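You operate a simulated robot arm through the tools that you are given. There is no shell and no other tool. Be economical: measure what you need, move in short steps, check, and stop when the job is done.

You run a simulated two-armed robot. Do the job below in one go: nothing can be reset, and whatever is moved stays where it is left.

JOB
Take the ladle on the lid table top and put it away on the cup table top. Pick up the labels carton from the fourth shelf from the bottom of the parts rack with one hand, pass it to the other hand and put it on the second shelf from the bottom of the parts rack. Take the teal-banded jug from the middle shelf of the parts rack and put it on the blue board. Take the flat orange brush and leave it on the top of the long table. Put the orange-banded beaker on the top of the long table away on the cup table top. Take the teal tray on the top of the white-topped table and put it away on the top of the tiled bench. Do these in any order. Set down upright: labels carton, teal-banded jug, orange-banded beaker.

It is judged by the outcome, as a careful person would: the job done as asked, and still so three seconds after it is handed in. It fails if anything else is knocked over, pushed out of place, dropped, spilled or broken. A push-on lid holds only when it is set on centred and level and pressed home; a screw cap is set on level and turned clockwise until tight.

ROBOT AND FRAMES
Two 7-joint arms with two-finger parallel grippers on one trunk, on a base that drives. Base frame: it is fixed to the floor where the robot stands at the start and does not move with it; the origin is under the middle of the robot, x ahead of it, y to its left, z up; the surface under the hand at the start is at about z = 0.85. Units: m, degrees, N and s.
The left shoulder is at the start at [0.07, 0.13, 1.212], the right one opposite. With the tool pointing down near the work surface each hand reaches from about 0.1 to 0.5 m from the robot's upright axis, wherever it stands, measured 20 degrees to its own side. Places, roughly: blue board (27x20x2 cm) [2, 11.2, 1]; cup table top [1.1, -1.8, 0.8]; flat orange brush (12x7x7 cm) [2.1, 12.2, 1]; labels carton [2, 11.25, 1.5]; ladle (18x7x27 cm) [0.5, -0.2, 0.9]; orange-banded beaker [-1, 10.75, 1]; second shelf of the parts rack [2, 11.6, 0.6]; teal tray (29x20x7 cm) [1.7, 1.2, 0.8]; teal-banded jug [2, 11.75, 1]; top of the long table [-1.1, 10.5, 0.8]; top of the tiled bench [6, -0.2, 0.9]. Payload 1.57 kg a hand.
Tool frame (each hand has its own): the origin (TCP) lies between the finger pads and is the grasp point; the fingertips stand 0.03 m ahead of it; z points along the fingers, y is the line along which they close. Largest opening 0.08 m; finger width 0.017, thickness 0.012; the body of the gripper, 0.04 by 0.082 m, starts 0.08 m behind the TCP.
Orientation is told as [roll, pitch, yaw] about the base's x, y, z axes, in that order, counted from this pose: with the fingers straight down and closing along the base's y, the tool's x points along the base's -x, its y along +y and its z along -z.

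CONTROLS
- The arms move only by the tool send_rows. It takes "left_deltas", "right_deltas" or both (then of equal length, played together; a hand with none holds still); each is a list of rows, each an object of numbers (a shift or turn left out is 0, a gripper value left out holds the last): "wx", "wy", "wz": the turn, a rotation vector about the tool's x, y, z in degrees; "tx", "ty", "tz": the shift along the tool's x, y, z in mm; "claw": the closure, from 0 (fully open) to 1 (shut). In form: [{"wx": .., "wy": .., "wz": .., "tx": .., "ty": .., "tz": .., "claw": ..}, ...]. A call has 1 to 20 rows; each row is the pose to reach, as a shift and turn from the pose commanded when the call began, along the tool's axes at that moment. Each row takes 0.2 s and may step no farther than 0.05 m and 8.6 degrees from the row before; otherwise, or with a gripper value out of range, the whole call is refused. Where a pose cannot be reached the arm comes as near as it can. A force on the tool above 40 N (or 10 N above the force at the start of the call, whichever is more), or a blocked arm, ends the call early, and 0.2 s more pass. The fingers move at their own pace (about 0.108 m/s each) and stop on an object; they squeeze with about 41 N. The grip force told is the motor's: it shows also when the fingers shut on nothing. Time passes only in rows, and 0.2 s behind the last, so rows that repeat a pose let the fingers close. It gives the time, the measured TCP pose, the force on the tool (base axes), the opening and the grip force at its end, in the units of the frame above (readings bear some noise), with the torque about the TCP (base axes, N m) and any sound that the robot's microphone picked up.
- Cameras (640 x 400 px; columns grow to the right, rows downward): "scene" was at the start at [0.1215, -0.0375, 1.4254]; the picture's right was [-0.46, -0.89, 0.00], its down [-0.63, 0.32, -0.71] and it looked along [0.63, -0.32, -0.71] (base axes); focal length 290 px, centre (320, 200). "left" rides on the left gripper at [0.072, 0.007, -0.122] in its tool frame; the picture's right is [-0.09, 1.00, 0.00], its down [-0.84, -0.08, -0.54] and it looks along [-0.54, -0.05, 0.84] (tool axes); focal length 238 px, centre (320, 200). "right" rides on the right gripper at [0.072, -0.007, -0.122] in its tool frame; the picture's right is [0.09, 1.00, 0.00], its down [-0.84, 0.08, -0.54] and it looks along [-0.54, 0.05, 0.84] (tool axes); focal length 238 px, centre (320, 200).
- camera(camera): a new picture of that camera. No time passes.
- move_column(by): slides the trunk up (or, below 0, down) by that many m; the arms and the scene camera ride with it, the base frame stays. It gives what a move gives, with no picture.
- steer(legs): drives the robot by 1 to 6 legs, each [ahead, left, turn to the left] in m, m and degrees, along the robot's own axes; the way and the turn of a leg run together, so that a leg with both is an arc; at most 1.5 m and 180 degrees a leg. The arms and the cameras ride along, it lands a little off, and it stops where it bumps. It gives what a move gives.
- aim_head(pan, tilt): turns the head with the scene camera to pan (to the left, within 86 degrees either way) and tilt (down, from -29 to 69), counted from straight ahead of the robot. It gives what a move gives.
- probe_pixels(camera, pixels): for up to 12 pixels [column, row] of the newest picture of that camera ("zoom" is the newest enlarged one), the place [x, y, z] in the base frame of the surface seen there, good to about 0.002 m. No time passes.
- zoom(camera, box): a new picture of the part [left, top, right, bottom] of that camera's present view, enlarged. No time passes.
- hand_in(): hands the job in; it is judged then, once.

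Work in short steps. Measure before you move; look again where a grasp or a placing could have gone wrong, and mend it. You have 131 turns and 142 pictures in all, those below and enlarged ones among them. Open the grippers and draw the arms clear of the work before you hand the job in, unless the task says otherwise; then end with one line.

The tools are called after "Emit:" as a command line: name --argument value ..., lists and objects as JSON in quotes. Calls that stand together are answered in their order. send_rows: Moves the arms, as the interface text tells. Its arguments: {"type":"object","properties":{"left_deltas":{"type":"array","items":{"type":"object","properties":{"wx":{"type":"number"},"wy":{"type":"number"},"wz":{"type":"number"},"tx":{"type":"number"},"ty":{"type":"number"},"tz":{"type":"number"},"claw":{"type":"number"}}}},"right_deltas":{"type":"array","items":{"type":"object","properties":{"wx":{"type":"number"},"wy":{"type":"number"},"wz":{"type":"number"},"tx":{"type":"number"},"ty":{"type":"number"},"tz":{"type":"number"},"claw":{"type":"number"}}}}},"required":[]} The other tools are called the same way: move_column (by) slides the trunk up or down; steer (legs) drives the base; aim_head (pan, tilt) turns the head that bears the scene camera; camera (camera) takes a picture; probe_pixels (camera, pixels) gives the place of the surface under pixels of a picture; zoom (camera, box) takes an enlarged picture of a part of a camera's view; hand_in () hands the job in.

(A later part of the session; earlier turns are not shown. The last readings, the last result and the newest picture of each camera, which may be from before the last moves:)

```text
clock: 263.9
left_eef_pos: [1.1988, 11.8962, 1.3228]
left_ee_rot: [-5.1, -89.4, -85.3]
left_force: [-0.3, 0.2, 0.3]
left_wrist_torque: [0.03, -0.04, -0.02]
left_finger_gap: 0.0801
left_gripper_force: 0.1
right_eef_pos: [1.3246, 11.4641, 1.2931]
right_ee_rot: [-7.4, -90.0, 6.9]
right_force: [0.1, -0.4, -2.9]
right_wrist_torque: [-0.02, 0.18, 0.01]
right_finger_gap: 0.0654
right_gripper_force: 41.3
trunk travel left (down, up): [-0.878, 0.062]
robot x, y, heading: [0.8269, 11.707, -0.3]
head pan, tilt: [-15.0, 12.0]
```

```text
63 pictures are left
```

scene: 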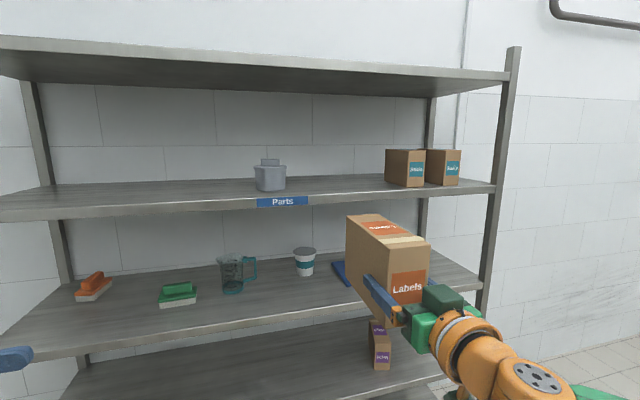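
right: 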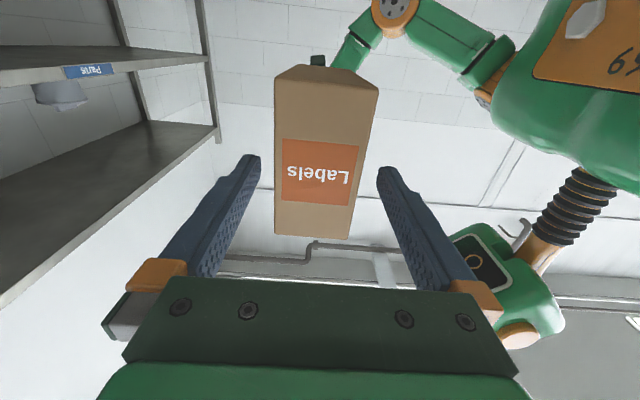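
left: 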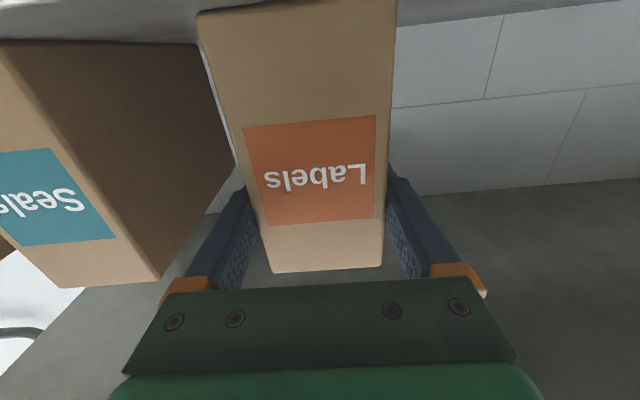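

Second shelf is at z 0.5795. I lower the trunk by 0.4 and 0.235 m.

Emit:
move_column --by -0.4

Emit:
move_column --by -0.235

Emit:
camera --camera "scene"

```text
clock: 267.7
left_eef_pos: [1.1977, 11.8946, 0.9238]
left_ee_rot: [-5.2, -89.5, -85.0]
left_force: [0.0, 0.1, -0.3]
left_wrist_torque: [0.0, 0.0, -0.03]
left_finger_gap: 0.08
left_gripper_force: 0.1
right_eef_pos: [1.3232, 11.4634, 0.8908]
right_ee_rot: [-1.1, -89.9, 0.6]
right_force: [0.2, 0.3, -3.5]
right_wrist_torque: [0.0, 0.16, 0.01]
right_finger_gap: 0.0657
right_gripper_force: 40.6
trunk travel left (down, up): [-0.478, 0.462]
robot x, y, heading: [0.83, 11.7087, -0.5]
head pan, tilt: [-15.0, 12.0]
```

```text
clock: 270.2
left_eef_pos: [1.1972, 11.8944, 0.6879]
left_ee_rot: [-5.0, -89.5, -85.2]
left_force: [-0.1, -0.4, -0.5]
left_wrist_torque: [0.02, 0.0, -0.02]
left_finger_gap: 0.0798
left_gripper_force: 0.1
right_eef_pos: [1.3237, 11.4622, 0.656]
right_ee_rot: [-1.0, -89.8, 0.4]
right_force: [-0.4, -0.3, -2.4]
right_wrist_torque: [0.04, 0.11, 0.02]
right_finger_gap: 0.0658
right_gripper_force: 41.3
trunk travel left (down, up): [-0.243, 0.697]
robot x, y, heading: [0.8306, 11.7063, -0.4]
head pan, tilt: [-15.0, 12.0]
```

```text
62 pictures are left
```

scene: 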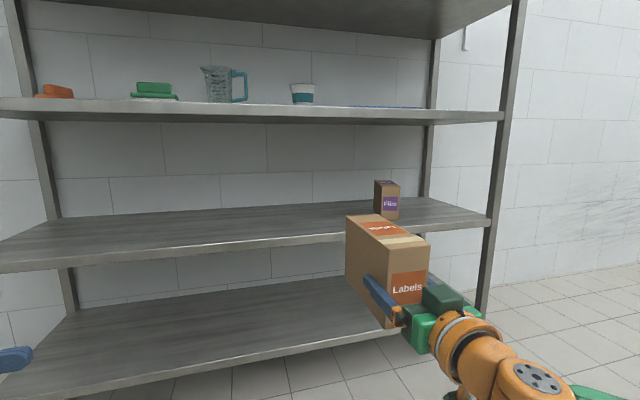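

I drive 0.42 m ahead (carton bottom 2.5 cm above the shelf), leaving the rest to the arm.

Emit:
steer --legs '[[0.42, 0, 0.4]]'

Emit:
camera --camera "scene"

```text
clock: 272.7
left_eef_pos: [1.6153, 11.8957, 0.6873]
left_ee_rot: [-6.8, -89.5, -83.2]
left_force: [-0.5, 0.5, -0.1]
left_wrist_torque: [0.03, 0.01, -0.01]
left_finger_gap: 0.0798
left_gripper_force: 0.1
right_eef_pos: [1.7443, 11.4643, 0.6573]
right_ee_rot: [-0.9, -89.9, 0.7]
right_force: [-0.3, -0.4, -2.3]
right_wrist_torque: [-0.02, 0.18, 0.0]
right_finger_gap: 0.0657
right_gripper_force: 40.5
trunk travel left (down, up): [-0.243, 0.697]
robot x, y, heading: [1.2462, 11.706, -0.3]
head pan, tilt: [-15.0, 12.0]
```

```text
61 pictures are left
```

scene: 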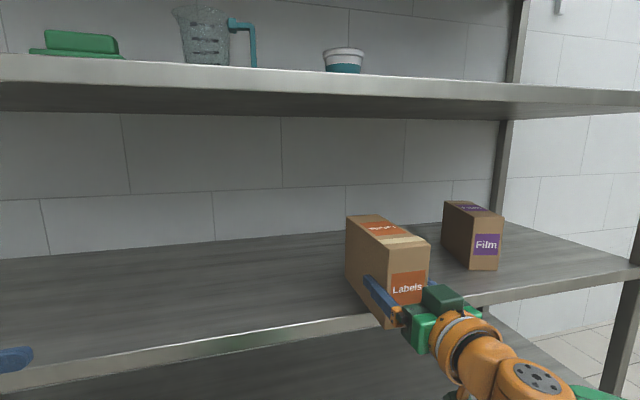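

The carton is over the shelf, well away from the Film carton. I extend 115 mm and lower until contact.

Emit:
send_rows --right_deltas '[{"tz": 30}, {"tz": 60}, {"tz": 90}, {"tz": 115}, {"tz": 115}, {"tz": 115, "tx": 10}, {"tz": 115, "tx": 16}, {"tz": 115, "tx": 20}, {"tz": 115, "tx": 23}]'

Emit:
camera --camera "scene"

```text
clock: 274.7
left_eef_pos: [1.6144, 11.895, 0.6874]
left_ee_rot: [-7.1, -89.5, -82.9]
left_force: [-0.2, 0.1, 0.6]
left_wrist_torque: [0.02, 0.01, -0.01]
left_finger_gap: 0.08
left_gripper_force: 0.1
right_eef_pos: [1.859, 11.4652, 0.6652]
right_ee_rot: [-0.4, -89.4, 0.3]
right_force: [-0.1, 0.2, -3.1]
right_wrist_torque: [0.03, 0.2, 0.0]
right_finger_gap: 0.0657
right_gripper_force: 40.9
right hand out of reach, approached as far as the arm can: row 2, 3, 4, 5, 6, 7, 8, 9
trunk travel left (down, up): [-0.243, 0.697]
robot x, y, heading: [1.2458, 11.7032, 0.1]
head pan, tilt: [-15.0, 12.0]
```

```text
60 pictures are left
```

scene: 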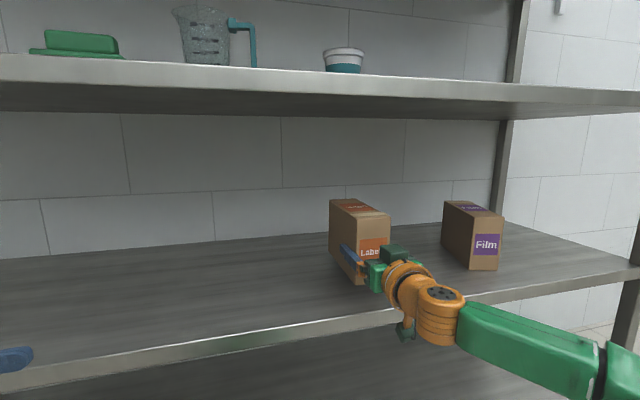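

x is reached; the arm can't lower, so I use the trunk.

Emit:
move_column --by -0.025

Emit:
move_column --by -0.006

Emit:
zoom --camera "scene" --box '[300, 180, 460, 320]'

```text
clock: 275.4
left_eef_pos: [1.6147, 11.896, 0.6627]
left_ee_rot: [-5.1, -89.5, -84.9]
left_force: [0.2, -0.4, 0.9]
left_wrist_torque: [-0.01, 0.0, 0.0]
left_finger_gap: 0.0801
left_gripper_force: 0.1
right_eef_pos: [1.8588, 11.464, 0.6409]
right_ee_rot: [-0.6, -89.5, 0.4]
right_force: [-0.1, 0.3, -2.6]
right_wrist_torque: [-0.01, 0.2, -0.02]
right_finger_gap: 0.066
right_gripper_force: 41.2
trunk travel left (down, up): [-0.218, 0.722]
robot x, y, heading: [1.2482, 11.7053, -0.2]
head pan, tilt: [-15.0, 12.0]
```

```text
clock: 276.0
left_eef_pos: [1.6132, 11.8955, 0.6569]
left_ee_rot: [-3.1, -89.5, -86.8]
left_force: [0.0, 0.3, 0.7]
left_wrist_torque: [0.02, -0.01, 0.05]
left_finger_gap: 0.0801
left_gripper_force: 0.0
right_eef_pos: [1.859, 11.4635, 0.635]
right_ee_rot: [-2.8, -89.5, 2.8]
right_force: [0.5, 0.1, -1.2]
right_wrist_torque: [-0.05, -0.1, 0.0]
right_finger_gap: 0.0655
right_gripper_force: 41.0
trunk travel left (down, up): [-0.212, 0.728]
robot x, y, heading: [1.2502, 11.7034, 0.1]
head pan, tilt: [-15.0, 12.0]
```

```text
2.86 times, centred on (380, 250) of scene
```

zoom: 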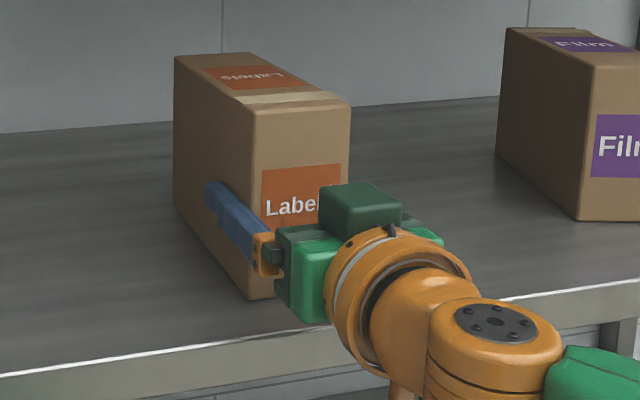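

The torque flipped: touching. I lower 2 mm more, open, and pull straight back.

Emit:
move_column --by -0.002

Emit:
send_rows --right_deltas '[{"claw": 0}, {}, {}, {"tz": -30}, {"tz": -65}, {"tz": -100}, {"tz": -130}]'

Emit:
camera --camera "scene"

```text
clock: 276.5
left_eef_pos: [1.6127, 11.8958, 0.6551]
left_ee_rot: [8.0, -89.6, -98.1]
left_force: [0.5, -0.4, 0.4]
left_wrist_torque: [-0.03, 0.02, 0.01]
left_finger_gap: 0.0798
left_gripper_force: 0.0
right_eef_pos: [1.8574, 11.465, 0.6352]
right_ee_rot: [-15.0, -89.7, 14.9]
right_force: [2.8, -1.5, 6.6]
right_wrist_torque: [-0.44, 0.26, 0.14]
right_finger_gap: 0.0658
right_gripper_force: 41.0
trunk travel left (down, up): [-0.21, 0.73]
robot x, y, heading: [1.2485, 11.7051, 0.0]
head pan, tilt: [-15.0, 12.0]
```

```text
clock: 278.1
left_eef_pos: [1.6152, 11.8954, 0.6552]
left_ee_rot: [1.3, -89.5, -91.3]
left_force: [0.5, -0.3, -0.2]
left_wrist_torque: [0.0, -0.01, -0.01]
left_finger_gap: 0.08
left_gripper_force: 0.0
right_eef_pos: [1.7282, 11.4639, 0.6333]
right_ee_rot: [4.5, -89.4, -4.8]
right_force: [-0.3, -0.1, -0.4]
right_wrist_torque: [-0.01, 0.02, 0.03]
right_finger_gap: 0.0798
right_gripper_force: 0.1
trunk travel left (down, up): [-0.21, 0.73]
robot x, y, heading: [1.2479, 11.7062, -0.0]
head pan, tilt: [-15.0, 12.0]
```

```text
58 pictures are left
```

scene: 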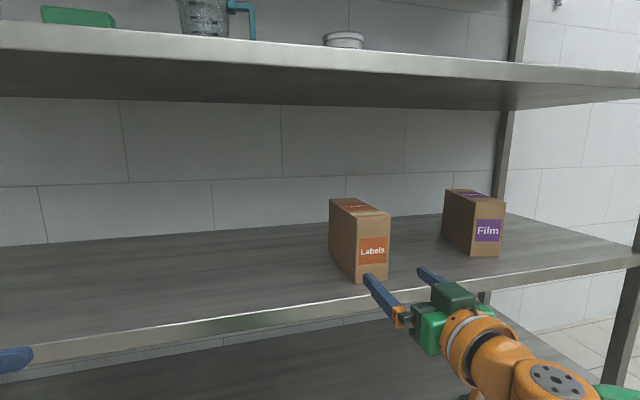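

The carton stands on the second shelf. I back off, raise the trunk and look at the jug.

Emit:
steer --legs '[[-0.4, 0, 0]]'

Emit:
move_column --by 0.4

Emit:
aim_head --pan 0 --tilt 20

Emit:
camera --camera "scene"

Emit:
zoom --camera "scene" --box '[180, 110, 500, 290]'

```text
clock: 280.6
left_eef_pos: [1.2166, 11.8957, 0.6542]
left_ee_rot: [1.1, -89.6, -90.9]
left_force: [0.2, -0.8, 0.4]
left_wrist_torque: [0.04, 0.02, 0.02]
left_finger_gap: 0.08
left_gripper_force: 0.0
right_eef_pos: [1.3316, 11.4653, 0.6359]
right_ee_rot: [-2.3, -89.5, 2.3]
right_force: [-0.2, 0.3, 0.0]
right_wrist_torque: [-0.02, -0.04, -0.02]
right_finger_gap: 0.0801
right_gripper_force: 0.1
trunk travel left (down, up): [-0.21, 0.73]
robot x, y, heading: [0.8523, 11.7029, 0.1]
head pan, tilt: [-15.0, 12.0]
```

```text
clock: 284.4
left_eef_pos: [1.2174, 11.896, 1.0552]
left_ee_rot: [0.3, -89.6, -90.2]
left_force: [0.5, -0.1, 0.5]
left_wrist_torque: [-0.01, -0.01, -0.01]
left_finger_gap: 0.0802
left_gripper_force: 0.1
right_eef_pos: [1.3323, 11.4663, 1.034]
right_ee_rot: [-2.1, -89.6, 2.2]
right_force: [-0.1, -0.1, 0.0]
right_wrist_torque: [0.0, -0.03, -0.01]
right_finger_gap: 0.0799
right_gripper_force: 0.0
trunk travel left (down, up): [-0.61, 0.33]
robot x, y, heading: [0.8486, 11.7077, 0.1]
head pan, tilt: [-15.0, 12.0]
```

```text
clock: 285.2
left_eef_pos: [1.2162, 11.8961, 1.0548]
left_ee_rot: [0.6, -89.4, -90.4]
left_force: [0.2, 0.9, 0.0]
left_wrist_torque: [-0.03, 0.03, -0.02]
left_finger_gap: 0.0802
left_gripper_force: 0.0
right_eef_pos: [1.3332, 11.4652, 1.0353]
right_ee_rot: [-2.0, -89.5, 1.9]
right_force: [0.2, -0.3, 0.1]
right_wrist_torque: [0.01, -0.01, 0.01]
right_finger_gap: 0.08
right_gripper_force: 0.0
trunk travel left (down, up): [-0.61, 0.33]
robot x, y, heading: [0.8524, 11.7067, 0.1]
head pan, tilt: [0.0, 20.0]
```

```text
57 pictures are left
```

scene: 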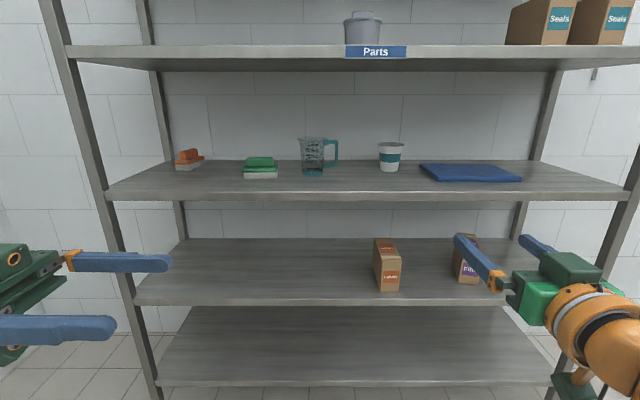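

```text
2.00 times, centred on (340, 200) of scene
```

zoom: 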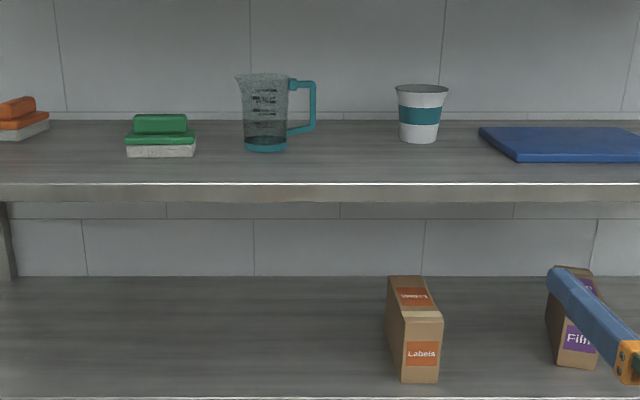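

Emit:
zoom --camera "scene" --box '[290, 125, 350, 185]'

Emit:
probe_pixels --camera "zoom" --pixels '[[130, 150], [365, 180], [155, 500], [350, 500], [250, 510], [250, 300], [490, 250], [430, 480], [500, 180], [420, 170], [250, 160], [490, 380]]'

```text
6.67 times, centred on (320, 155) of scene
```

zoom: 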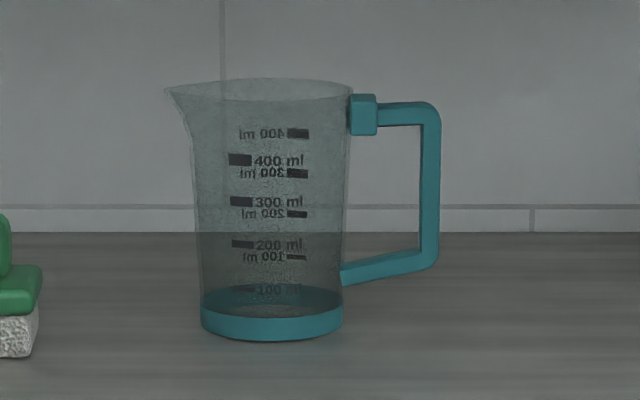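

```text
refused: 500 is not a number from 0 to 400
```

Emit:
probe_pixels --camera "zoom" --pixels '[[430, 150], [430, 190], [430, 240], [380, 115], [400, 112], [380, 270], [270, 330], [210, 330], [338, 330], [240, 310], [300, 200], [365, 105]]'

```text
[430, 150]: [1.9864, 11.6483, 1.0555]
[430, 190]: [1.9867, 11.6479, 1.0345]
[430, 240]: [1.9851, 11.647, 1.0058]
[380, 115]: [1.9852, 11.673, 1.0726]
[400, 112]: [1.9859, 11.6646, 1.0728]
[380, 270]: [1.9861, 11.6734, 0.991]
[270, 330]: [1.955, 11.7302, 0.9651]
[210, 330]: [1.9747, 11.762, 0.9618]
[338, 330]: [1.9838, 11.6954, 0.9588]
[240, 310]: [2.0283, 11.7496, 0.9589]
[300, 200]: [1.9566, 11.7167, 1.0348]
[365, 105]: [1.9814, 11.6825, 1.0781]
```

The jug body is too wide (≈8 cm), so I'll take the handle bar: x≈1.99, y≈11.6475, z 1.00–1.07, with the right hand pointing 30° down so the wrist camera clears the shelf. First I retract the left hand and pitch the right one.

Emit:
send_rows --right_deltas '[{"wy": 7.5}, {"wy": 15}, {"wy": 22.5}, {"wy": 30}, {"wy": 30}]' --left_deltas '[{"ty": -25}, {"ty": -50}, {"ty": -75}, {"ty": -95}, {"ty": -95}]'

Emit:
steer --legs '[[0, 0.18, 0], [0.3, 0, -0.1]]'

Emit:
camera --camera "scene"

Emit:
camera --camera "right"

```text
clock: 286.4
left_eef_pos: [1.1221, 11.8961, 1.0544]
left_ee_rot: [-3.7, -89.6, -86.1]
left_force: [0.3, 0.5, 0.1]
left_wrist_torque: [0.01, 0.01, 0.03]
left_finger_gap: 0.0802
left_gripper_force: 0.0
right_eef_pos: [1.3327, 11.4647, 1.0347]
right_ee_rot: [-0.2, -59.5, 0.1]
right_force: [0.2, -0.5, -0.8]
right_wrist_torque: [0.01, 0.03, 0.0]
right_finger_gap: 0.08
right_gripper_force: 0.1
trunk travel left (down, up): [-0.61, 0.33]
robot x, y, heading: [0.8508, 11.7065, 0.0]
head pan, tilt: [0.0, 20.0]
```

```text
clock: 289.6
left_eef_pos: [1.4234, 12.07, 1.0553]
left_ee_rot: [3.3, -89.5, -93.6]
left_force: [0.2, -0.8, 0.5]
left_wrist_torque: [-0.01, -0.04, 0.02]
left_finger_gap: 0.0801
left_gripper_force: 0.0
right_eef_pos: [1.6297, 11.6379, 1.034]
right_ee_rot: [0.0, -59.5, -0.3]
right_force: [-0.8, 0.7, 0.8]
right_wrist_torque: [0.0, 0.02, -0.03]
right_finger_gap: 0.0799
right_gripper_force: 0.0
trunk travel left (down, up): [-0.61, 0.33]
robot x, y, heading: [1.1524, 11.8759, -0.4]
head pan, tilt: [0.0, 20.0]
```

```text
54 pictures are left
```

scene: 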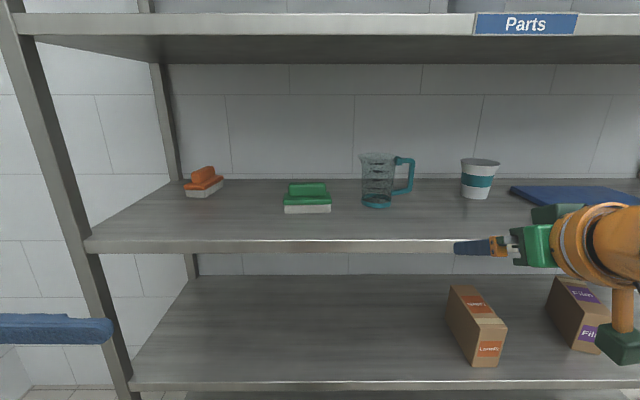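

```text
53 pictures are left
```

right: 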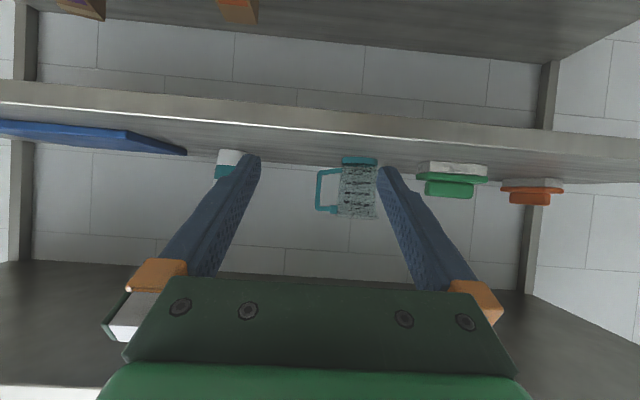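

Emit:
probe_pixels --camera "scene" --pixels '[[620, 345], [620, 362], [600, 335], [545, 215], [400, 175], [410, 170], [396, 190], [405, 157], [470, 240]]'

Emit:
probe_pixels --camera "right" --pixels '[[318, 192], [318, 182], [330, 171], [328, 210], [355, 165]]'

```text
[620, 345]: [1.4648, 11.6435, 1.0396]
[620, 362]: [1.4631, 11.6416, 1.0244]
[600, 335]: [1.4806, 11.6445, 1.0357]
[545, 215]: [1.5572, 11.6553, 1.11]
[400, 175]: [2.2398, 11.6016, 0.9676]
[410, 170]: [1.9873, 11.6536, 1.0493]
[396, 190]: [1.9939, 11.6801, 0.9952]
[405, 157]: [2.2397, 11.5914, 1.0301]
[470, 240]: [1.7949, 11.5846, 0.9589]
```

```text
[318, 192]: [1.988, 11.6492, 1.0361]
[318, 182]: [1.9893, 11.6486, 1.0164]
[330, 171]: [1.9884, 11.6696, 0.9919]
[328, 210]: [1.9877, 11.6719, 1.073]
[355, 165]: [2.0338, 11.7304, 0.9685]
```

The camera block clears the shelf. I pre-close the right fingers to 3 cm, and drive 0.24 m ahead.

Emit:
send_rows --right_deltas '[{"claw": 0.62}, {"claw": 0.62}]'

Emit:
steer --legs '[[0.24, 0.008, 0.4]]'

Emit:
camera --camera "right"

Emit:
probe_pixels --camera "right" --pixels '[[308, 170], [312, 180], [310, 160], [325, 140]]'

```text
clock: 290.1
left_eef_pos: [1.4244, 12.0691, 1.0555]
left_ee_rot: [-1.2, -89.5, -89.2]
left_force: [-0.1, -0.4, -0.7]
left_wrist_torque: [0.02, 0.02, 0.0]
left_finger_gap: 0.0801
left_gripper_force: 0.0
right_eef_pos: [1.6305, 11.6385, 1.0341]
right_ee_rot: [0.1, -59.5, -0.4]
right_force: [-0.8, -0.8, 0.6]
right_wrist_torque: [-0.01, 0.01, 0.01]
right_finger_gap: 0.0304
right_gripper_force: 0.0
trunk travel left (down, up): [-0.61, 0.33]
robot x, y, heading: [1.1497, 11.8809, -0.3]
head pan, tilt: [0.0, 20.0]
```

```text
clock: 291.9
left_eef_pos: [1.6595, 12.0819, 1.0545]
left_ee_rot: [4.2, -89.4, -94.1]
left_force: [-0.2, -0.2, 0.5]
left_wrist_torque: [-0.03, 0.01, -0.01]
left_finger_gap: 0.0801
left_gripper_force: 0.1
right_eef_pos: [1.8708, 11.6506, 1.0352]
right_ee_rot: [0.0, -59.5, 0.0]
right_force: [-1.2, -1.2, 0.4]
right_wrist_torque: [0.01, 0.01, -0.01]
right_finger_gap: 0.0301
right_gripper_force: 0.1
trunk travel left (down, up): [-0.61, 0.33]
robot x, y, heading: [1.3895, 11.886, 0.2]
head pan, tilt: [0.0, 20.0]
```

```text
52 pictures are left
```

right: 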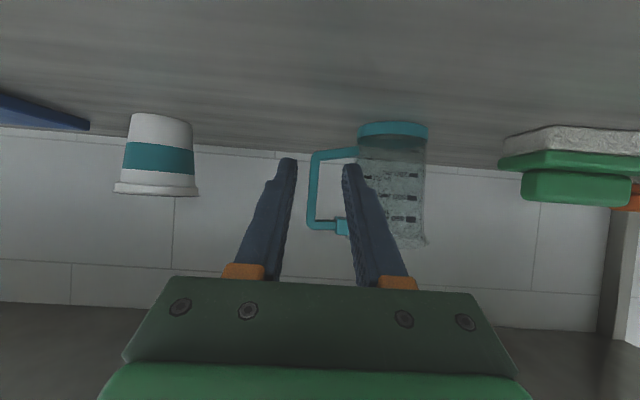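

```text
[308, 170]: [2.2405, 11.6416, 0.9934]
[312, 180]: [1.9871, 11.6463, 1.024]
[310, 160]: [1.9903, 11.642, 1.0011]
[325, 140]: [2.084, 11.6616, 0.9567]
```

The bar is between the fingers' path (y 11.648). I advance horizontally 122 mm and check before closing.

Emit:
send_rows --right_deltas '[{"tx": -16, "tz": 26, "ty": -2}, {"tx": -33, "tz": 52, "ty": -2}, {"tx": -49, "tz": 78, "ty": -2}, {"tx": -65, "tz": 103, "ty": -2}, {"tx": -65, "tz": 103, "ty": -2}]'

Emit:
camera --camera "right"

Emit:
zoom --camera "scene" --box '[340, 100, 640, 290]'

```text
clock: 293.1
left_eef_pos: [1.6597, 12.0809, 1.0556]
left_ee_rot: [7.5, -89.5, -97.3]
left_force: [-0.5, -0.4, -0.3]
left_wrist_torque: [-0.01, -0.02, -0.02]
left_finger_gap: 0.08
left_gripper_force: 0.2
right_eef_pos: [1.9924, 11.6472, 1.0374]
right_ee_rot: [-0.2, -59.5, 0.2]
right_force: [-0.9, 0.2, -0.2]
right_wrist_torque: [0.0, -0.01, 0.01]
right_finger_gap: 0.0302
right_gripper_force: 0.1
trunk travel left (down, up): [-0.61, 0.33]
robot x, y, heading: [1.3916, 11.8857, 0.1]
head pan, tilt: [0.0, 20.0]
```

```text
51 pictures are left
```

right: 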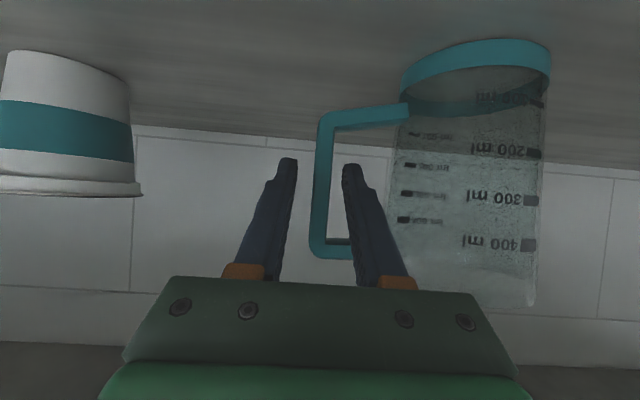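

```text
2.11 times, centred on (490, 195) of scene
```

zoom: 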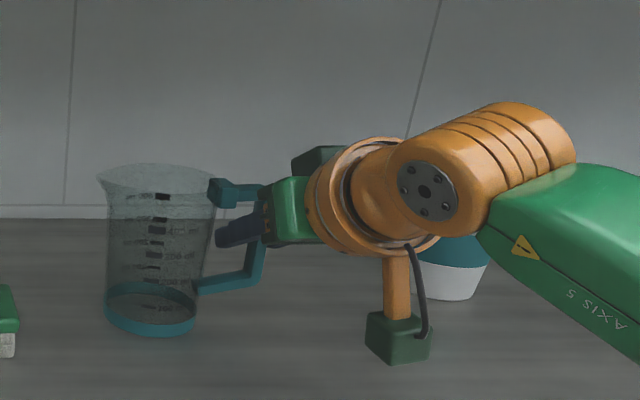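

The bar sits between the pads. I close and lift 25 mm straight up.

Emit:
send_rows --right_deltas '[{"claw": 1}, {}, {}, {"tx": -5, "tz": -3}, {"tx": -12, "tz": -7}, {"tx": -22, "tz": -12.5}, {"tx": -22, "tz": -12.5}]'

Emit:
camera --camera "scene"

```text
clock: 294.7
left_eef_pos: [1.6596, 12.08, 1.0551]
left_ee_rot: [-2.9, -89.4, -86.8]
left_force: [-0.1, 0.7, 0.8]
left_wrist_torque: [-0.01, 0.01, 0.0]
left_finger_gap: 0.0799
left_gripper_force: 0.0
right_eef_pos: [1.9867, 11.6421, 1.0534]
right_ee_rot: [-0.2, -59.5, 0.2]
right_force: [0.0, 0.4, -1.0]
right_wrist_torque: [-0.04, -0.02, -0.04]
right_finger_gap: 0.0139
right_gripper_force: 30.4
right hand out of reach, approached as far as the arm can: row 5, 6, 7
trunk travel left (down, up): [-0.61, 0.33]
robot x, y, heading: [1.388, 11.8917, 0.1]
head pan, tilt: [0.0, 20.0]
```

```text
49 pictures are left
```

scene: 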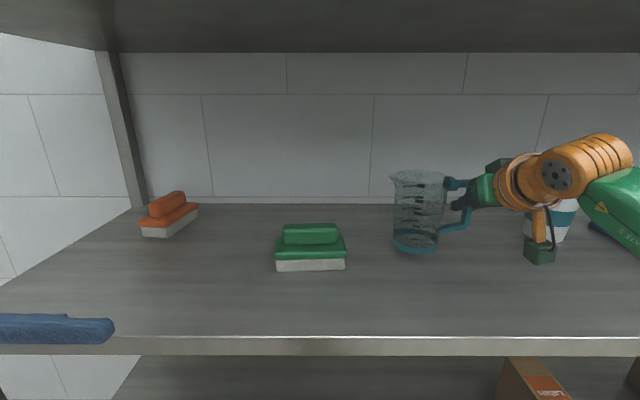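

The jug hangs upright and is very light. I raise the trunk 3 cm, back out 0.34 m, and slide right 0.52 m toward the board.

Emit:
move_column --by 0.03

Emit:
steer --legs '[[-0.34, 0, 0], [0, -0.52, 0]]'

Emit:
aim_head --pan -25 --tilt 28

Emit:
camera --camera "scene"

```text
clock: 295.5
left_eef_pos: [1.6604, 12.0803, 1.0851]
left_ee_rot: [-2.7, -89.6, -87.0]
left_force: [0.2, 0.0, -1.0]
left_wrist_torque: [0.01, 0.03, -0.01]
left_finger_gap: 0.0798
left_gripper_force: 0.1
right_eef_pos: [1.986, 11.6419, 1.0835]
right_ee_rot: [0.0, -59.4, 0.1]
right_force: [0.3, 0.1, -1.3]
right_wrist_torque: [-0.04, 0.0, -0.02]
right_finger_gap: 0.0142
right_gripper_force: 30.1
trunk travel left (down, up): [-0.64, 0.3]
robot x, y, heading: [1.3894, 11.8925, 0.0]
head pan, tilt: [0.0, 20.0]
```

```text
clock: 300.3
left_eef_pos: [1.3207, 11.5602, 1.0848]
left_ee_rot: [-1.2, -89.6, -88.6]
left_force: [-0.3, -0.2, 0.4]
left_wrist_torque: [-0.01, 0.0, -0.02]
left_finger_gap: 0.08
left_gripper_force: 0.2
right_eef_pos: [1.6449, 11.122, 1.0837]
right_ee_rot: [-0.1, -59.6, 0.1]
right_force: [-1.0, 0.6, -0.5]
right_wrist_torque: [-0.02, 0.04, 0.01]
right_finger_gap: 0.014
right_gripper_force: 30.0
trunk travel left (down, up): [-0.64, 0.3]
robot x, y, heading: [1.0503, 11.3675, 0.2]
head pan, tilt: [0.0, 20.0]
```

```text
clock: 301.2
left_eef_pos: [1.3196, 11.5599, 1.0855]
left_ee_rot: [-1.3, -89.5, -88.4]
left_force: [-0.8, -0.7, 0.4]
left_wrist_torque: [-0.01, 0.01, -0.05]
left_finger_gap: 0.0801
left_gripper_force: 0.1
right_eef_pos: [1.6452, 11.1203, 1.0848]
right_ee_rot: [-0.1, -59.5, 0.1]
right_force: [-0.5, 0.5, -0.4]
right_wrist_torque: [-0.04, 0.03, -0.01]
right_finger_gap: 0.0138
right_gripper_force: 30.3
trunk travel left (down, up): [-0.64, 0.3]
robot x, y, heading: [1.0438, 11.3718, 0.2]
head pan, tilt: [-25.0, 28.0]
```

```text
48 pictures are left
```

scene: 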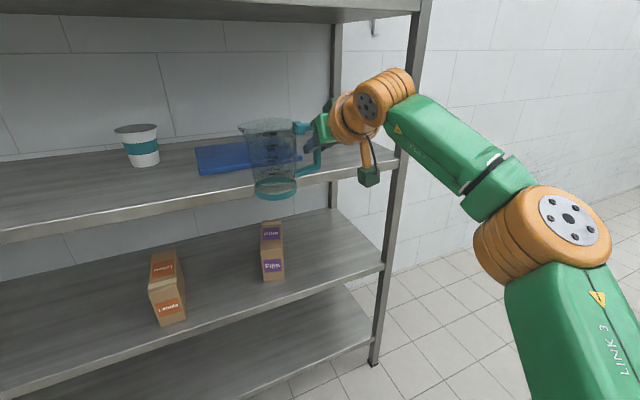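

Emit:
probe_pixels --camera "scene" --pixels '[[198, 150], [200, 172], [222, 145], [230, 168], [300, 160], [275, 195], [258, 185], [294, 183], [308, 155]]'

```text
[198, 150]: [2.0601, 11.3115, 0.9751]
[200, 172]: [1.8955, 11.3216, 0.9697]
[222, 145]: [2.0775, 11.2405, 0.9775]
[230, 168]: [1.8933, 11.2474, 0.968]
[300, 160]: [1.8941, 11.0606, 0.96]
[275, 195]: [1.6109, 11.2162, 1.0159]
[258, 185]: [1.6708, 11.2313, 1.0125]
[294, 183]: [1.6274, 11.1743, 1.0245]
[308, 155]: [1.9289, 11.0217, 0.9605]
```

Board spans x 1.89–2.085, y 11.06–11.325, top z 0.977. I drive 0.337 m ahead to put the jug over its centre.

Emit:
steer --legs '[[0.337, -0.005, -0.2]]'

Emit:
camera --camera "scene"

Emit:
camera --camera "right"

```text
clock: 303.4
left_eef_pos: [1.6533, 11.556, 1.0848]
left_ee_rot: [3.0, -89.5, -92.9]
left_force: [-0.3, 0.1, 0.2]
left_wrist_torque: [-0.01, 0.0, 0.01]
left_finger_gap: 0.0798
left_gripper_force: 0.1
right_eef_pos: [1.9781, 11.1152, 1.084]
right_ee_rot: [0.0, -59.6, 0.1]
right_force: [0.8, 0.5, 0.0]
right_wrist_torque: [-0.08, 0.0, 0.02]
right_finger_gap: 0.0139
right_gripper_force: 30.3
trunk travel left (down, up): [-0.64, 0.3]
robot x, y, heading: [1.3831, 11.3668, 0.1]
head pan, tilt: [-25.0, 28.0]
```

```text
47 pictures are left
```

scene: 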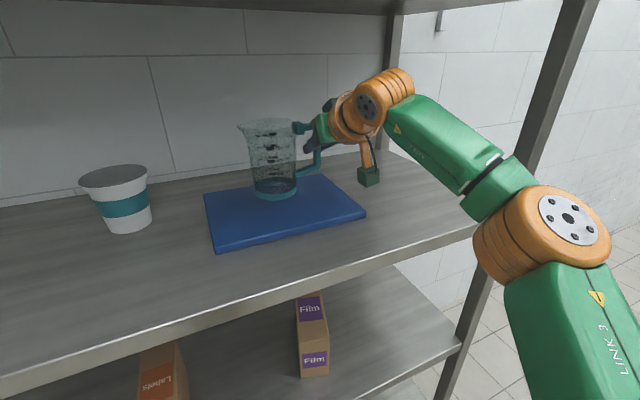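

```text
46 pictures are left
```

right: 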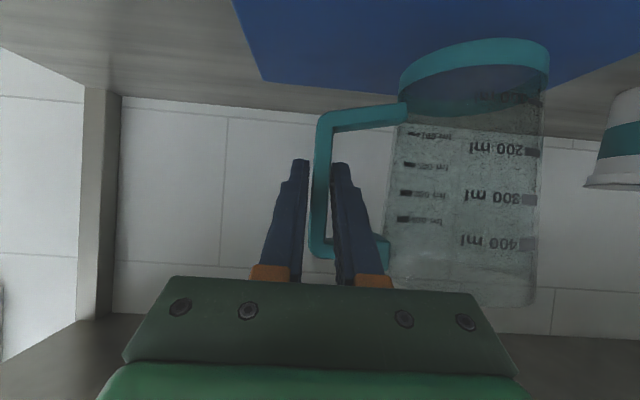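

The jug is over the board. I lower the trunk 0.022 + 0.006 m.

Emit:
move_column --by -0.022

Emit:
move_column --by -0.005

Emit:
zoom --camera "scene" --box '[190, 90, 390, 260]'

```text
clock: 304.1
left_eef_pos: [1.6531, 11.5562, 1.0622]
left_ee_rot: [-1.9, -89.5, -87.9]
left_force: [0.0, -1.0, -0.3]
left_wrist_torque: [0.02, -0.03, 0.0]
left_finger_gap: 0.0803
left_gripper_force: 0.1
right_eef_pos: [1.9779, 11.1157, 1.0616]
right_ee_rot: [0.0, -59.5, -0.1]
right_force: [0.5, -0.4, -0.3]
right_wrist_torque: [-0.04, 0.02, 0.0]
right_finger_gap: 0.0139
right_gripper_force: 30.5
trunk travel left (down, up): [-0.618, 0.322]
robot x, y, heading: [1.3827, 11.3668, 0.4]
head pan, tilt: [-25.0, 28.0]
```

```text
clock: 304.6
left_eef_pos: [1.6542, 11.5543, 1.0584]
left_ee_rot: [-1.5, -89.6, -88.4]
left_force: [-0.4, -0.2, 0.3]
left_wrist_torque: [-0.02, -0.03, -0.02]
left_finger_gap: 0.0801
left_gripper_force: 0.0
right_eef_pos: [1.9792, 11.1155, 1.0577]
right_ee_rot: [-0.1, -59.6, -0.1]
right_force: [-1.2, -0.1, -0.6]
right_wrist_torque: [-0.02, -0.01, -0.01]
right_finger_gap: 0.0139
right_gripper_force: 30.7
trunk travel left (down, up): [-0.613, 0.327]
robot x, y, heading: [1.382, 11.3632, 0.3]
head pan, tilt: [-25.0, 28.0]
```

```text
2.35 times, centred on (290, 175) of scene
```

zoom: 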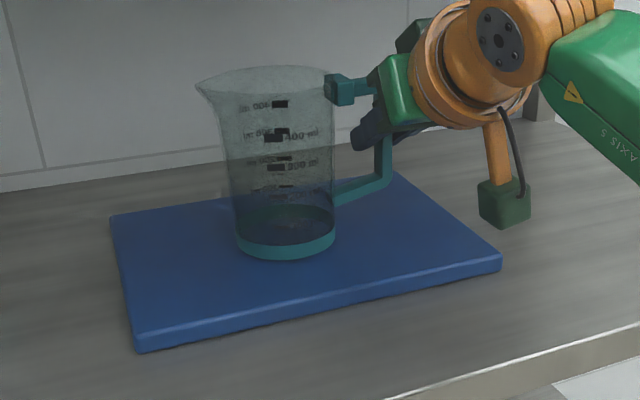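

Nearly touching; lower 3 mm more and open to 3 cm.

Emit:
move_column --by -0.003

Emit:
send_rows --right_deltas '[{"claw": 0.75}, {"claw": 0.62}, {"claw": 0.62}]'

Emit:
camera --camera "right"

```text
clock: 305.2
left_eef_pos: [1.6543, 11.5542, 1.0541]
left_ee_rot: [1.2, -89.5, -91.0]
left_force: [0.5, -0.4, 0.5]
left_wrist_torque: [0.0, 0.01, 0.0]
left_finger_gap: 0.0798
left_gripper_force: 0.2
right_eef_pos: [1.9785, 11.116, 1.0539]
right_ee_rot: [0.0, -59.5, 0.0]
right_force: [-0.2, -0.8, 0.4]
right_wrist_torque: [0.05, -0.05, -0.03]
right_finger_gap: 0.0139
right_gripper_force: 30.0
trunk travel left (down, up): [-0.61, 0.33]
robot x, y, heading: [1.3824, 11.3652, 0.2]
head pan, tilt: [-25.0, 28.0]
```

```text
clock: 306.0
left_eef_pos: [1.6537, 11.5553, 1.0549]
left_ee_rot: [0.1, -89.5, -89.8]
left_force: [-0.2, -0.2, -0.3]
left_wrist_torque: [0.0, 0.02, -0.01]
left_finger_gap: 0.0801
left_gripper_force: 0.1
right_eef_pos: [1.9789, 11.1161, 1.0544]
right_ee_rot: [0.0, -59.4, 0.0]
right_force: [-0.6, -0.6, -0.2]
right_wrist_torque: [0.01, 0.0, 0.04]
right_finger_gap: 0.0305
right_gripper_force: 0.0
trunk travel left (down, up): [-0.61, 0.33]
robot x, y, heading: [1.3822, 11.3634, -0.0]
head pan, tilt: [-25.0, 28.0]
```

```text
44 pictures are left
```

right: 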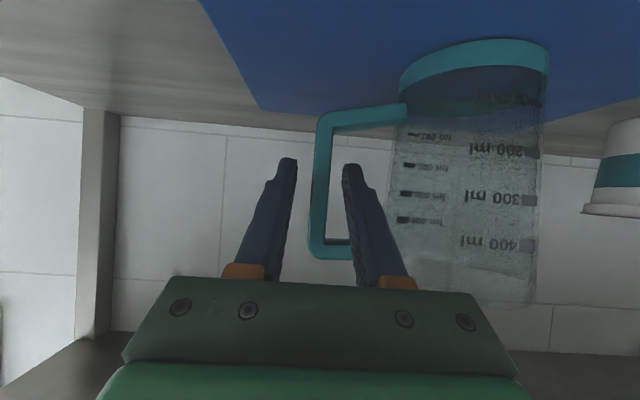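

The jug stands on the board. I back out straight and go left toward the brush.

Emit:
steer --legs '[[-0.36, 0, 0], [0, 0.9, 0]]'

Emit:
aim_head --pan 0 --tilt 22

Emit:
camera --camera "scene"

Emit:
zoom --camera "scene" --box '[280, 120, 440, 220]'

```text
clock: 312.6
left_eef_pos: [1.2915, 12.4591, 1.0558]
left_ee_rot: [0.1, -89.5, -89.8]
left_force: [-0.3, 0.3, 0.7]
left_wrist_torque: [-0.02, 0.0, -0.03]
left_finger_gap: 0.0798
left_gripper_force: 0.0
right_eef_pos: [1.6178, 12.0213, 1.0528]
right_ee_rot: [-0.1, -59.5, 0.1]
right_force: [0.3, 1.3, 0.4]
right_wrist_torque: [-0.01, -0.02, -0.03]
right_finger_gap: 0.0304
right_gripper_force: 0.0
trunk travel left (down, up): [-0.61, 0.33]
robot x, y, heading: [1.0238, 12.266, 0.2]
head pan, tilt: [-25.0, 28.0]
```

```text
clock: 313.5
left_eef_pos: [1.2928, 12.46, 1.0545]
left_ee_rot: [0.3, -89.5, -90.1]
left_force: [0.5, -0.5, -0.5]
left_wrist_torque: [-0.01, -0.05, 0.02]
left_finger_gap: 0.0797
left_gripper_force: 0.1
right_eef_pos: [1.6178, 12.0217, 1.0539]
right_ee_rot: [0.0, -59.4, 0.2]
right_force: [-0.1, 0.3, 0.3]
right_wrist_torque: [0.01, 0.0, 0.02]
right_finger_gap: 0.0302
right_gripper_force: 0.1
trunk travel left (down, up): [-0.61, 0.33]
robot x, y, heading: [1.0164, 12.2686, 0.1]
head pan, tilt: [0.0, 22.0]
```

```text
43 pictures are left
```

scene: 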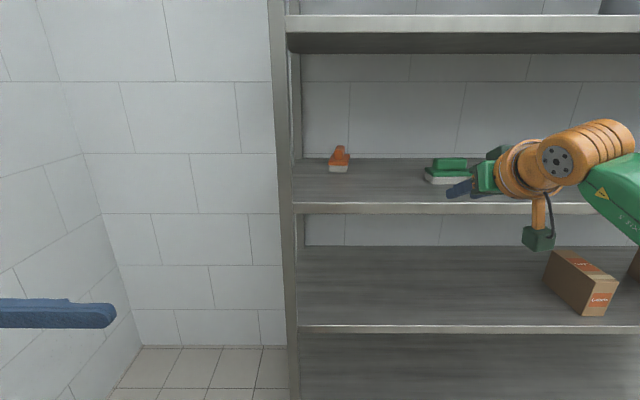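

```text
4.00 times, centred on (360, 170) of scene
```

zoom: 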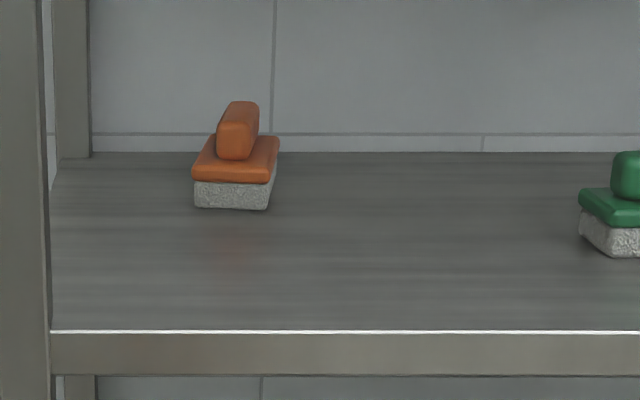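

Emit:
probe_pixels --camera "zoom" --pixels '[[235, 145], [222, 140], [248, 140], [240, 108], [252, 105], [197, 180], [272, 178], [230, 195], [270, 145], [85, 150], [45, 345], [600, 175]]'

```text
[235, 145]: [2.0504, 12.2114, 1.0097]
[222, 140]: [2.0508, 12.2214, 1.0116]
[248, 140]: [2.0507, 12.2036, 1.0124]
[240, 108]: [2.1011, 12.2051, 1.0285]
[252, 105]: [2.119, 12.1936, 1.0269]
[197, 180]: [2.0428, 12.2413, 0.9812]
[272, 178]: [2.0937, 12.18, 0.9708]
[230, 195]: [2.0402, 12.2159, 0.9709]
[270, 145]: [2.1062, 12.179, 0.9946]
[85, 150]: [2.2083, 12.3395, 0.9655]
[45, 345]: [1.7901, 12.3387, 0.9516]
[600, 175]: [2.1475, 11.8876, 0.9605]
```

The handle is at x 2.05–2.13, y≈12.21 (2.4 cm wide), top z 1.028. I shift the arms a bit, then drive left and ahead.

Emit:
send_rows --right_deltas '[{"ty": 20, "claw": 0.38}, {"ty": 40}, {"ty": 60}, {"ty": 60}]' --left_deltas '[{"ty": -20}, {"ty": -40}, {"ty": -60}, {"ty": -60}]'

Emit:
steer --legs '[[0, 0.128, 0], [0.34, 0, 0]]'

Emit:
camera --camera "right"

Emit:
camera --camera "scene"

```text
clock: 314.5
left_eef_pos: [1.2308, 12.459, 1.0547]
left_ee_rot: [-3.1, -89.5, -86.7]
left_force: [0.0, 0.7, 0.7]
left_wrist_torque: [0.03, 0.02, -0.03]
left_finger_gap: 0.0798
left_gripper_force: 0.0
right_eef_pos: [1.6113, 12.0572, 1.0473]
right_ee_rot: [0.0, -59.3, 0.1]
right_force: [-0.2, 0.3, 0.0]
right_wrist_torque: [0.02, 0.02, 0.01]
right_finger_gap: 0.0493
right_gripper_force: 0.0
right hand out of reach, approached as far as the arm can: row 1, 2, 3, 4
trunk travel left (down, up): [-0.61, 0.33]
robot x, y, heading: [1.0202, 12.2697, 0.3]
head pan, tilt: [0.0, 22.0]
```

```text
clock: 317.6
left_eef_pos: [1.5704, 12.5883, 1.0557]
left_ee_rot: [2.7, -89.5, -92.4]
left_force: [0.4, 1.1, -0.1]
left_wrist_torque: [-0.02, -0.02, 0.0]
left_finger_gap: 0.0799
left_gripper_force: 0.0
right_eef_pos: [1.9498, 12.1866, 1.0471]
right_ee_rot: [0.0, -59.5, 0.2]
right_force: [-0.5, -0.4, 0.0]
right_wrist_torque: [0.02, 0.02, 0.0]
right_finger_gap: 0.0495
right_gripper_force: 0.0
trunk travel left (down, up): [-0.61, 0.33]
robot x, y, heading: [1.3571, 12.3936, 0.1]
head pan, tilt: [0.0, 22.0]
```

```text
41 pictures are left
```

right: 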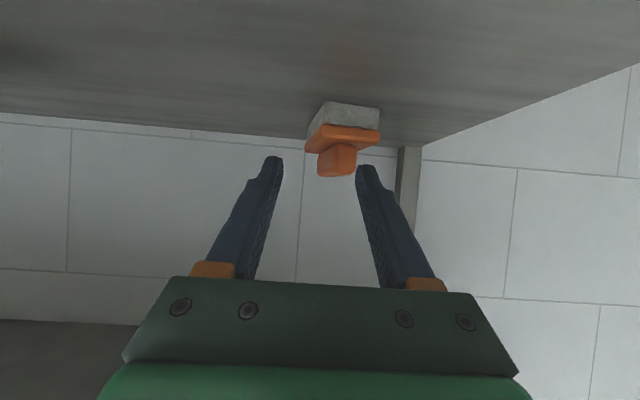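

```text
40 pictures are left
```

scene: 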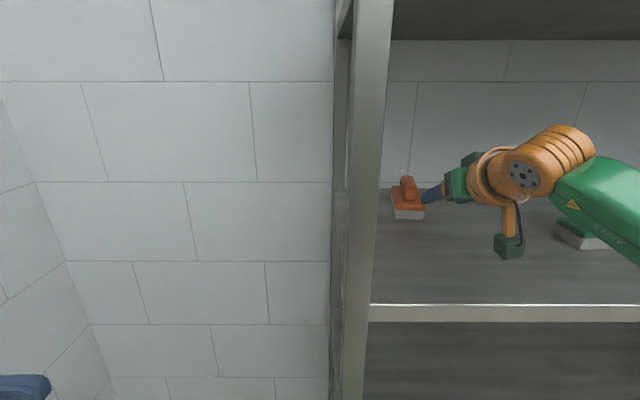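

Emit:
probe_pixels --camera "right" --pixels '[[338, 162], [321, 162], [354, 162], [338, 173], [330, 152], [345, 140], [338, 132]]'

```text
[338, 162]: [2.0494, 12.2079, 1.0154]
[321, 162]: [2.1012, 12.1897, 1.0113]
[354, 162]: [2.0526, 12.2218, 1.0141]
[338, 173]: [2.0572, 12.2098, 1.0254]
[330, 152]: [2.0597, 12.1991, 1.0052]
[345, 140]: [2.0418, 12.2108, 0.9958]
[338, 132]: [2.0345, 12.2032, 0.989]
```

Handle front centre is (2.05, 12.211). I align: left 0.021, trunk down 0.026, ahead 0.118.

Emit:
steer --legs '[[0, 0.021, 0]]'

Emit:
move_column --by -0.025

Emit:
steer --legs '[[0.118, 0, 0]]'

Emit:
camera --camera "right"

```text
clock: 318.4
left_eef_pos: [1.5701, 12.6057, 1.0563]
left_ee_rot: [-0.1, -89.4, -89.7]
left_force: [0.5, 0.5, 0.3]
left_wrist_torque: [0.04, -0.01, -0.02]
left_finger_gap: 0.0802
left_gripper_force: 0.1
right_eef_pos: [1.9499, 12.2045, 1.0458]
right_ee_rot: [0.3, -59.5, -0.3]
right_force: [0.4, 0.2, -0.2]
right_wrist_torque: [0.01, -0.01, 0.04]
right_finger_gap: 0.0497
right_gripper_force: 0.1
trunk travel left (down, up): [-0.61, 0.33]
robot x, y, heading: [1.3616, 12.4181, 0.0]
head pan, tilt: [0.0, 22.0]
```

```text
clock: 319.1
left_eef_pos: [1.5697, 12.6104, 1.0293]
left_ee_rot: [2.3, -89.4, -91.9]
left_force: [-0.4, 0.4, -0.5]
left_wrist_torque: [0.01, 0.01, -0.01]
left_finger_gap: 0.0799
left_gripper_force: 0.2
right_eef_pos: [1.9484, 12.2071, 1.0223]
right_ee_rot: [0.0, -59.5, 0.1]
right_force: [0.7, 0.5, -0.3]
right_wrist_torque: [0.02, 0.02, 0.0]
right_finger_gap: 0.0495
right_gripper_force: 0.0
trunk travel left (down, up): [-0.585, 0.355]
robot x, y, heading: [1.3569, 12.4201, -0.1]
head pan, tilt: [0.0, 22.0]
```

```text
clock: 320.3
left_eef_pos: [1.6866, 12.6095, 1.03]
left_ee_rot: [4.4, -89.6, -94.1]
left_force: [0.3, 1.0, 0.2]
left_wrist_torque: [0.02, -0.01, -0.01]
left_finger_gap: 0.0802
left_gripper_force: 0.1
right_eef_pos: [2.068, 12.2086, 1.0225]
right_ee_rot: [0.1, -59.5, 0.1]
right_force: [1.1, 0.4, 0.3]
right_wrist_torque: [0.0, 0.03, 0.02]
right_finger_gap: 0.0498
right_gripper_force: 0.0
trunk travel left (down, up): [-0.585, 0.355]
robot x, y, heading: [1.4768, 12.4196, 0.2]
head pan, tilt: [0.0, 22.0]
```

```text
39 pictures are left
```

right: 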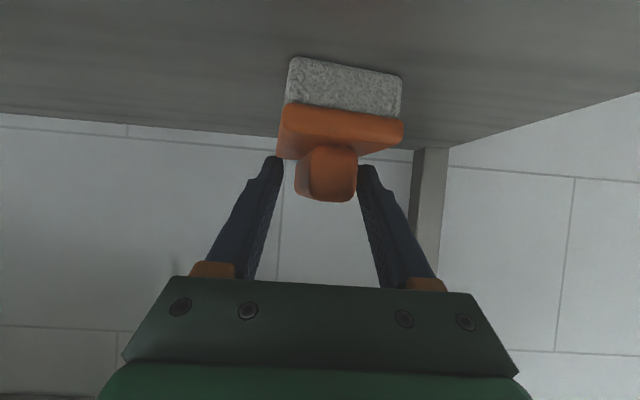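

The handle is between the fingers. I close and lift with the trunk.

Emit:
send_rows --right_deltas '[{"claw": 1}, {}, {}, {}]'

Emit:
move_column --by 0.04

Emit:
camera --camera "right"

```text
clock: 321.3
left_eef_pos: [1.6875, 12.609, 1.0309]
left_ee_rot: [-2.7, -89.5, -86.9]
left_force: [-0.4, 0.2, -0.6]
left_wrist_torque: [-0.02, -0.01, -0.01]
left_finger_gap: 0.0801
left_gripper_force: 0.0
right_eef_pos: [2.0683, 12.2074, 1.0223]
right_ee_rot: [-0.1, -59.6, 0.1]
right_force: [1.1, 0.0, -0.2]
right_wrist_torque: [0.02, 0.06, 0.0]
right_finger_gap: 0.0276
right_gripper_force: 38.3
trunk travel left (down, up): [-0.585, 0.355]
robot x, y, heading: [1.4782, 12.4199, 0.2]
head pan, tilt: [0.0, 22.0]
```

```text
clock: 322.2
left_eef_pos: [1.6875, 12.6095, 1.071]
left_ee_rot: [-4.5, -89.4, -85.3]
left_force: [-0.1, -0.2, -0.1]
left_wrist_torque: [0.0, -0.03, 0.02]
left_finger_gap: 0.0797
left_gripper_force: 0.0
right_eef_pos: [2.0682, 12.2079, 1.0613]
right_ee_rot: [0.0, -59.4, 0.1]
right_force: [0.3, -0.4, -1.5]
right_wrist_torque: [-0.01, 0.01, 0.01]
right_finger_gap: 0.0277
right_gripper_force: 38.0
trunk travel left (down, up): [-0.625, 0.315]
robot x, y, heading: [1.4768, 12.4192, 0.3]
head pan, tilt: [0.0, 22.0]
```

```text
38 pictures are left
```

right: 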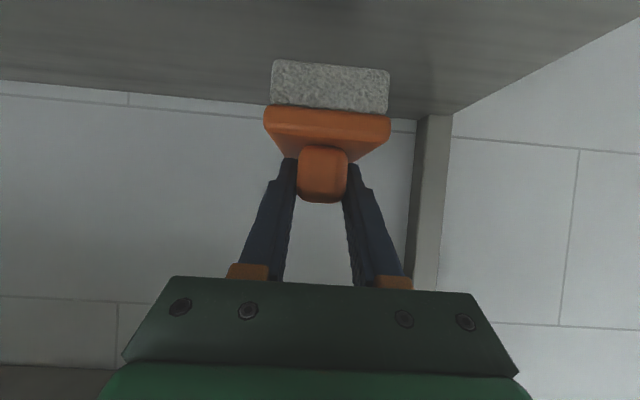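

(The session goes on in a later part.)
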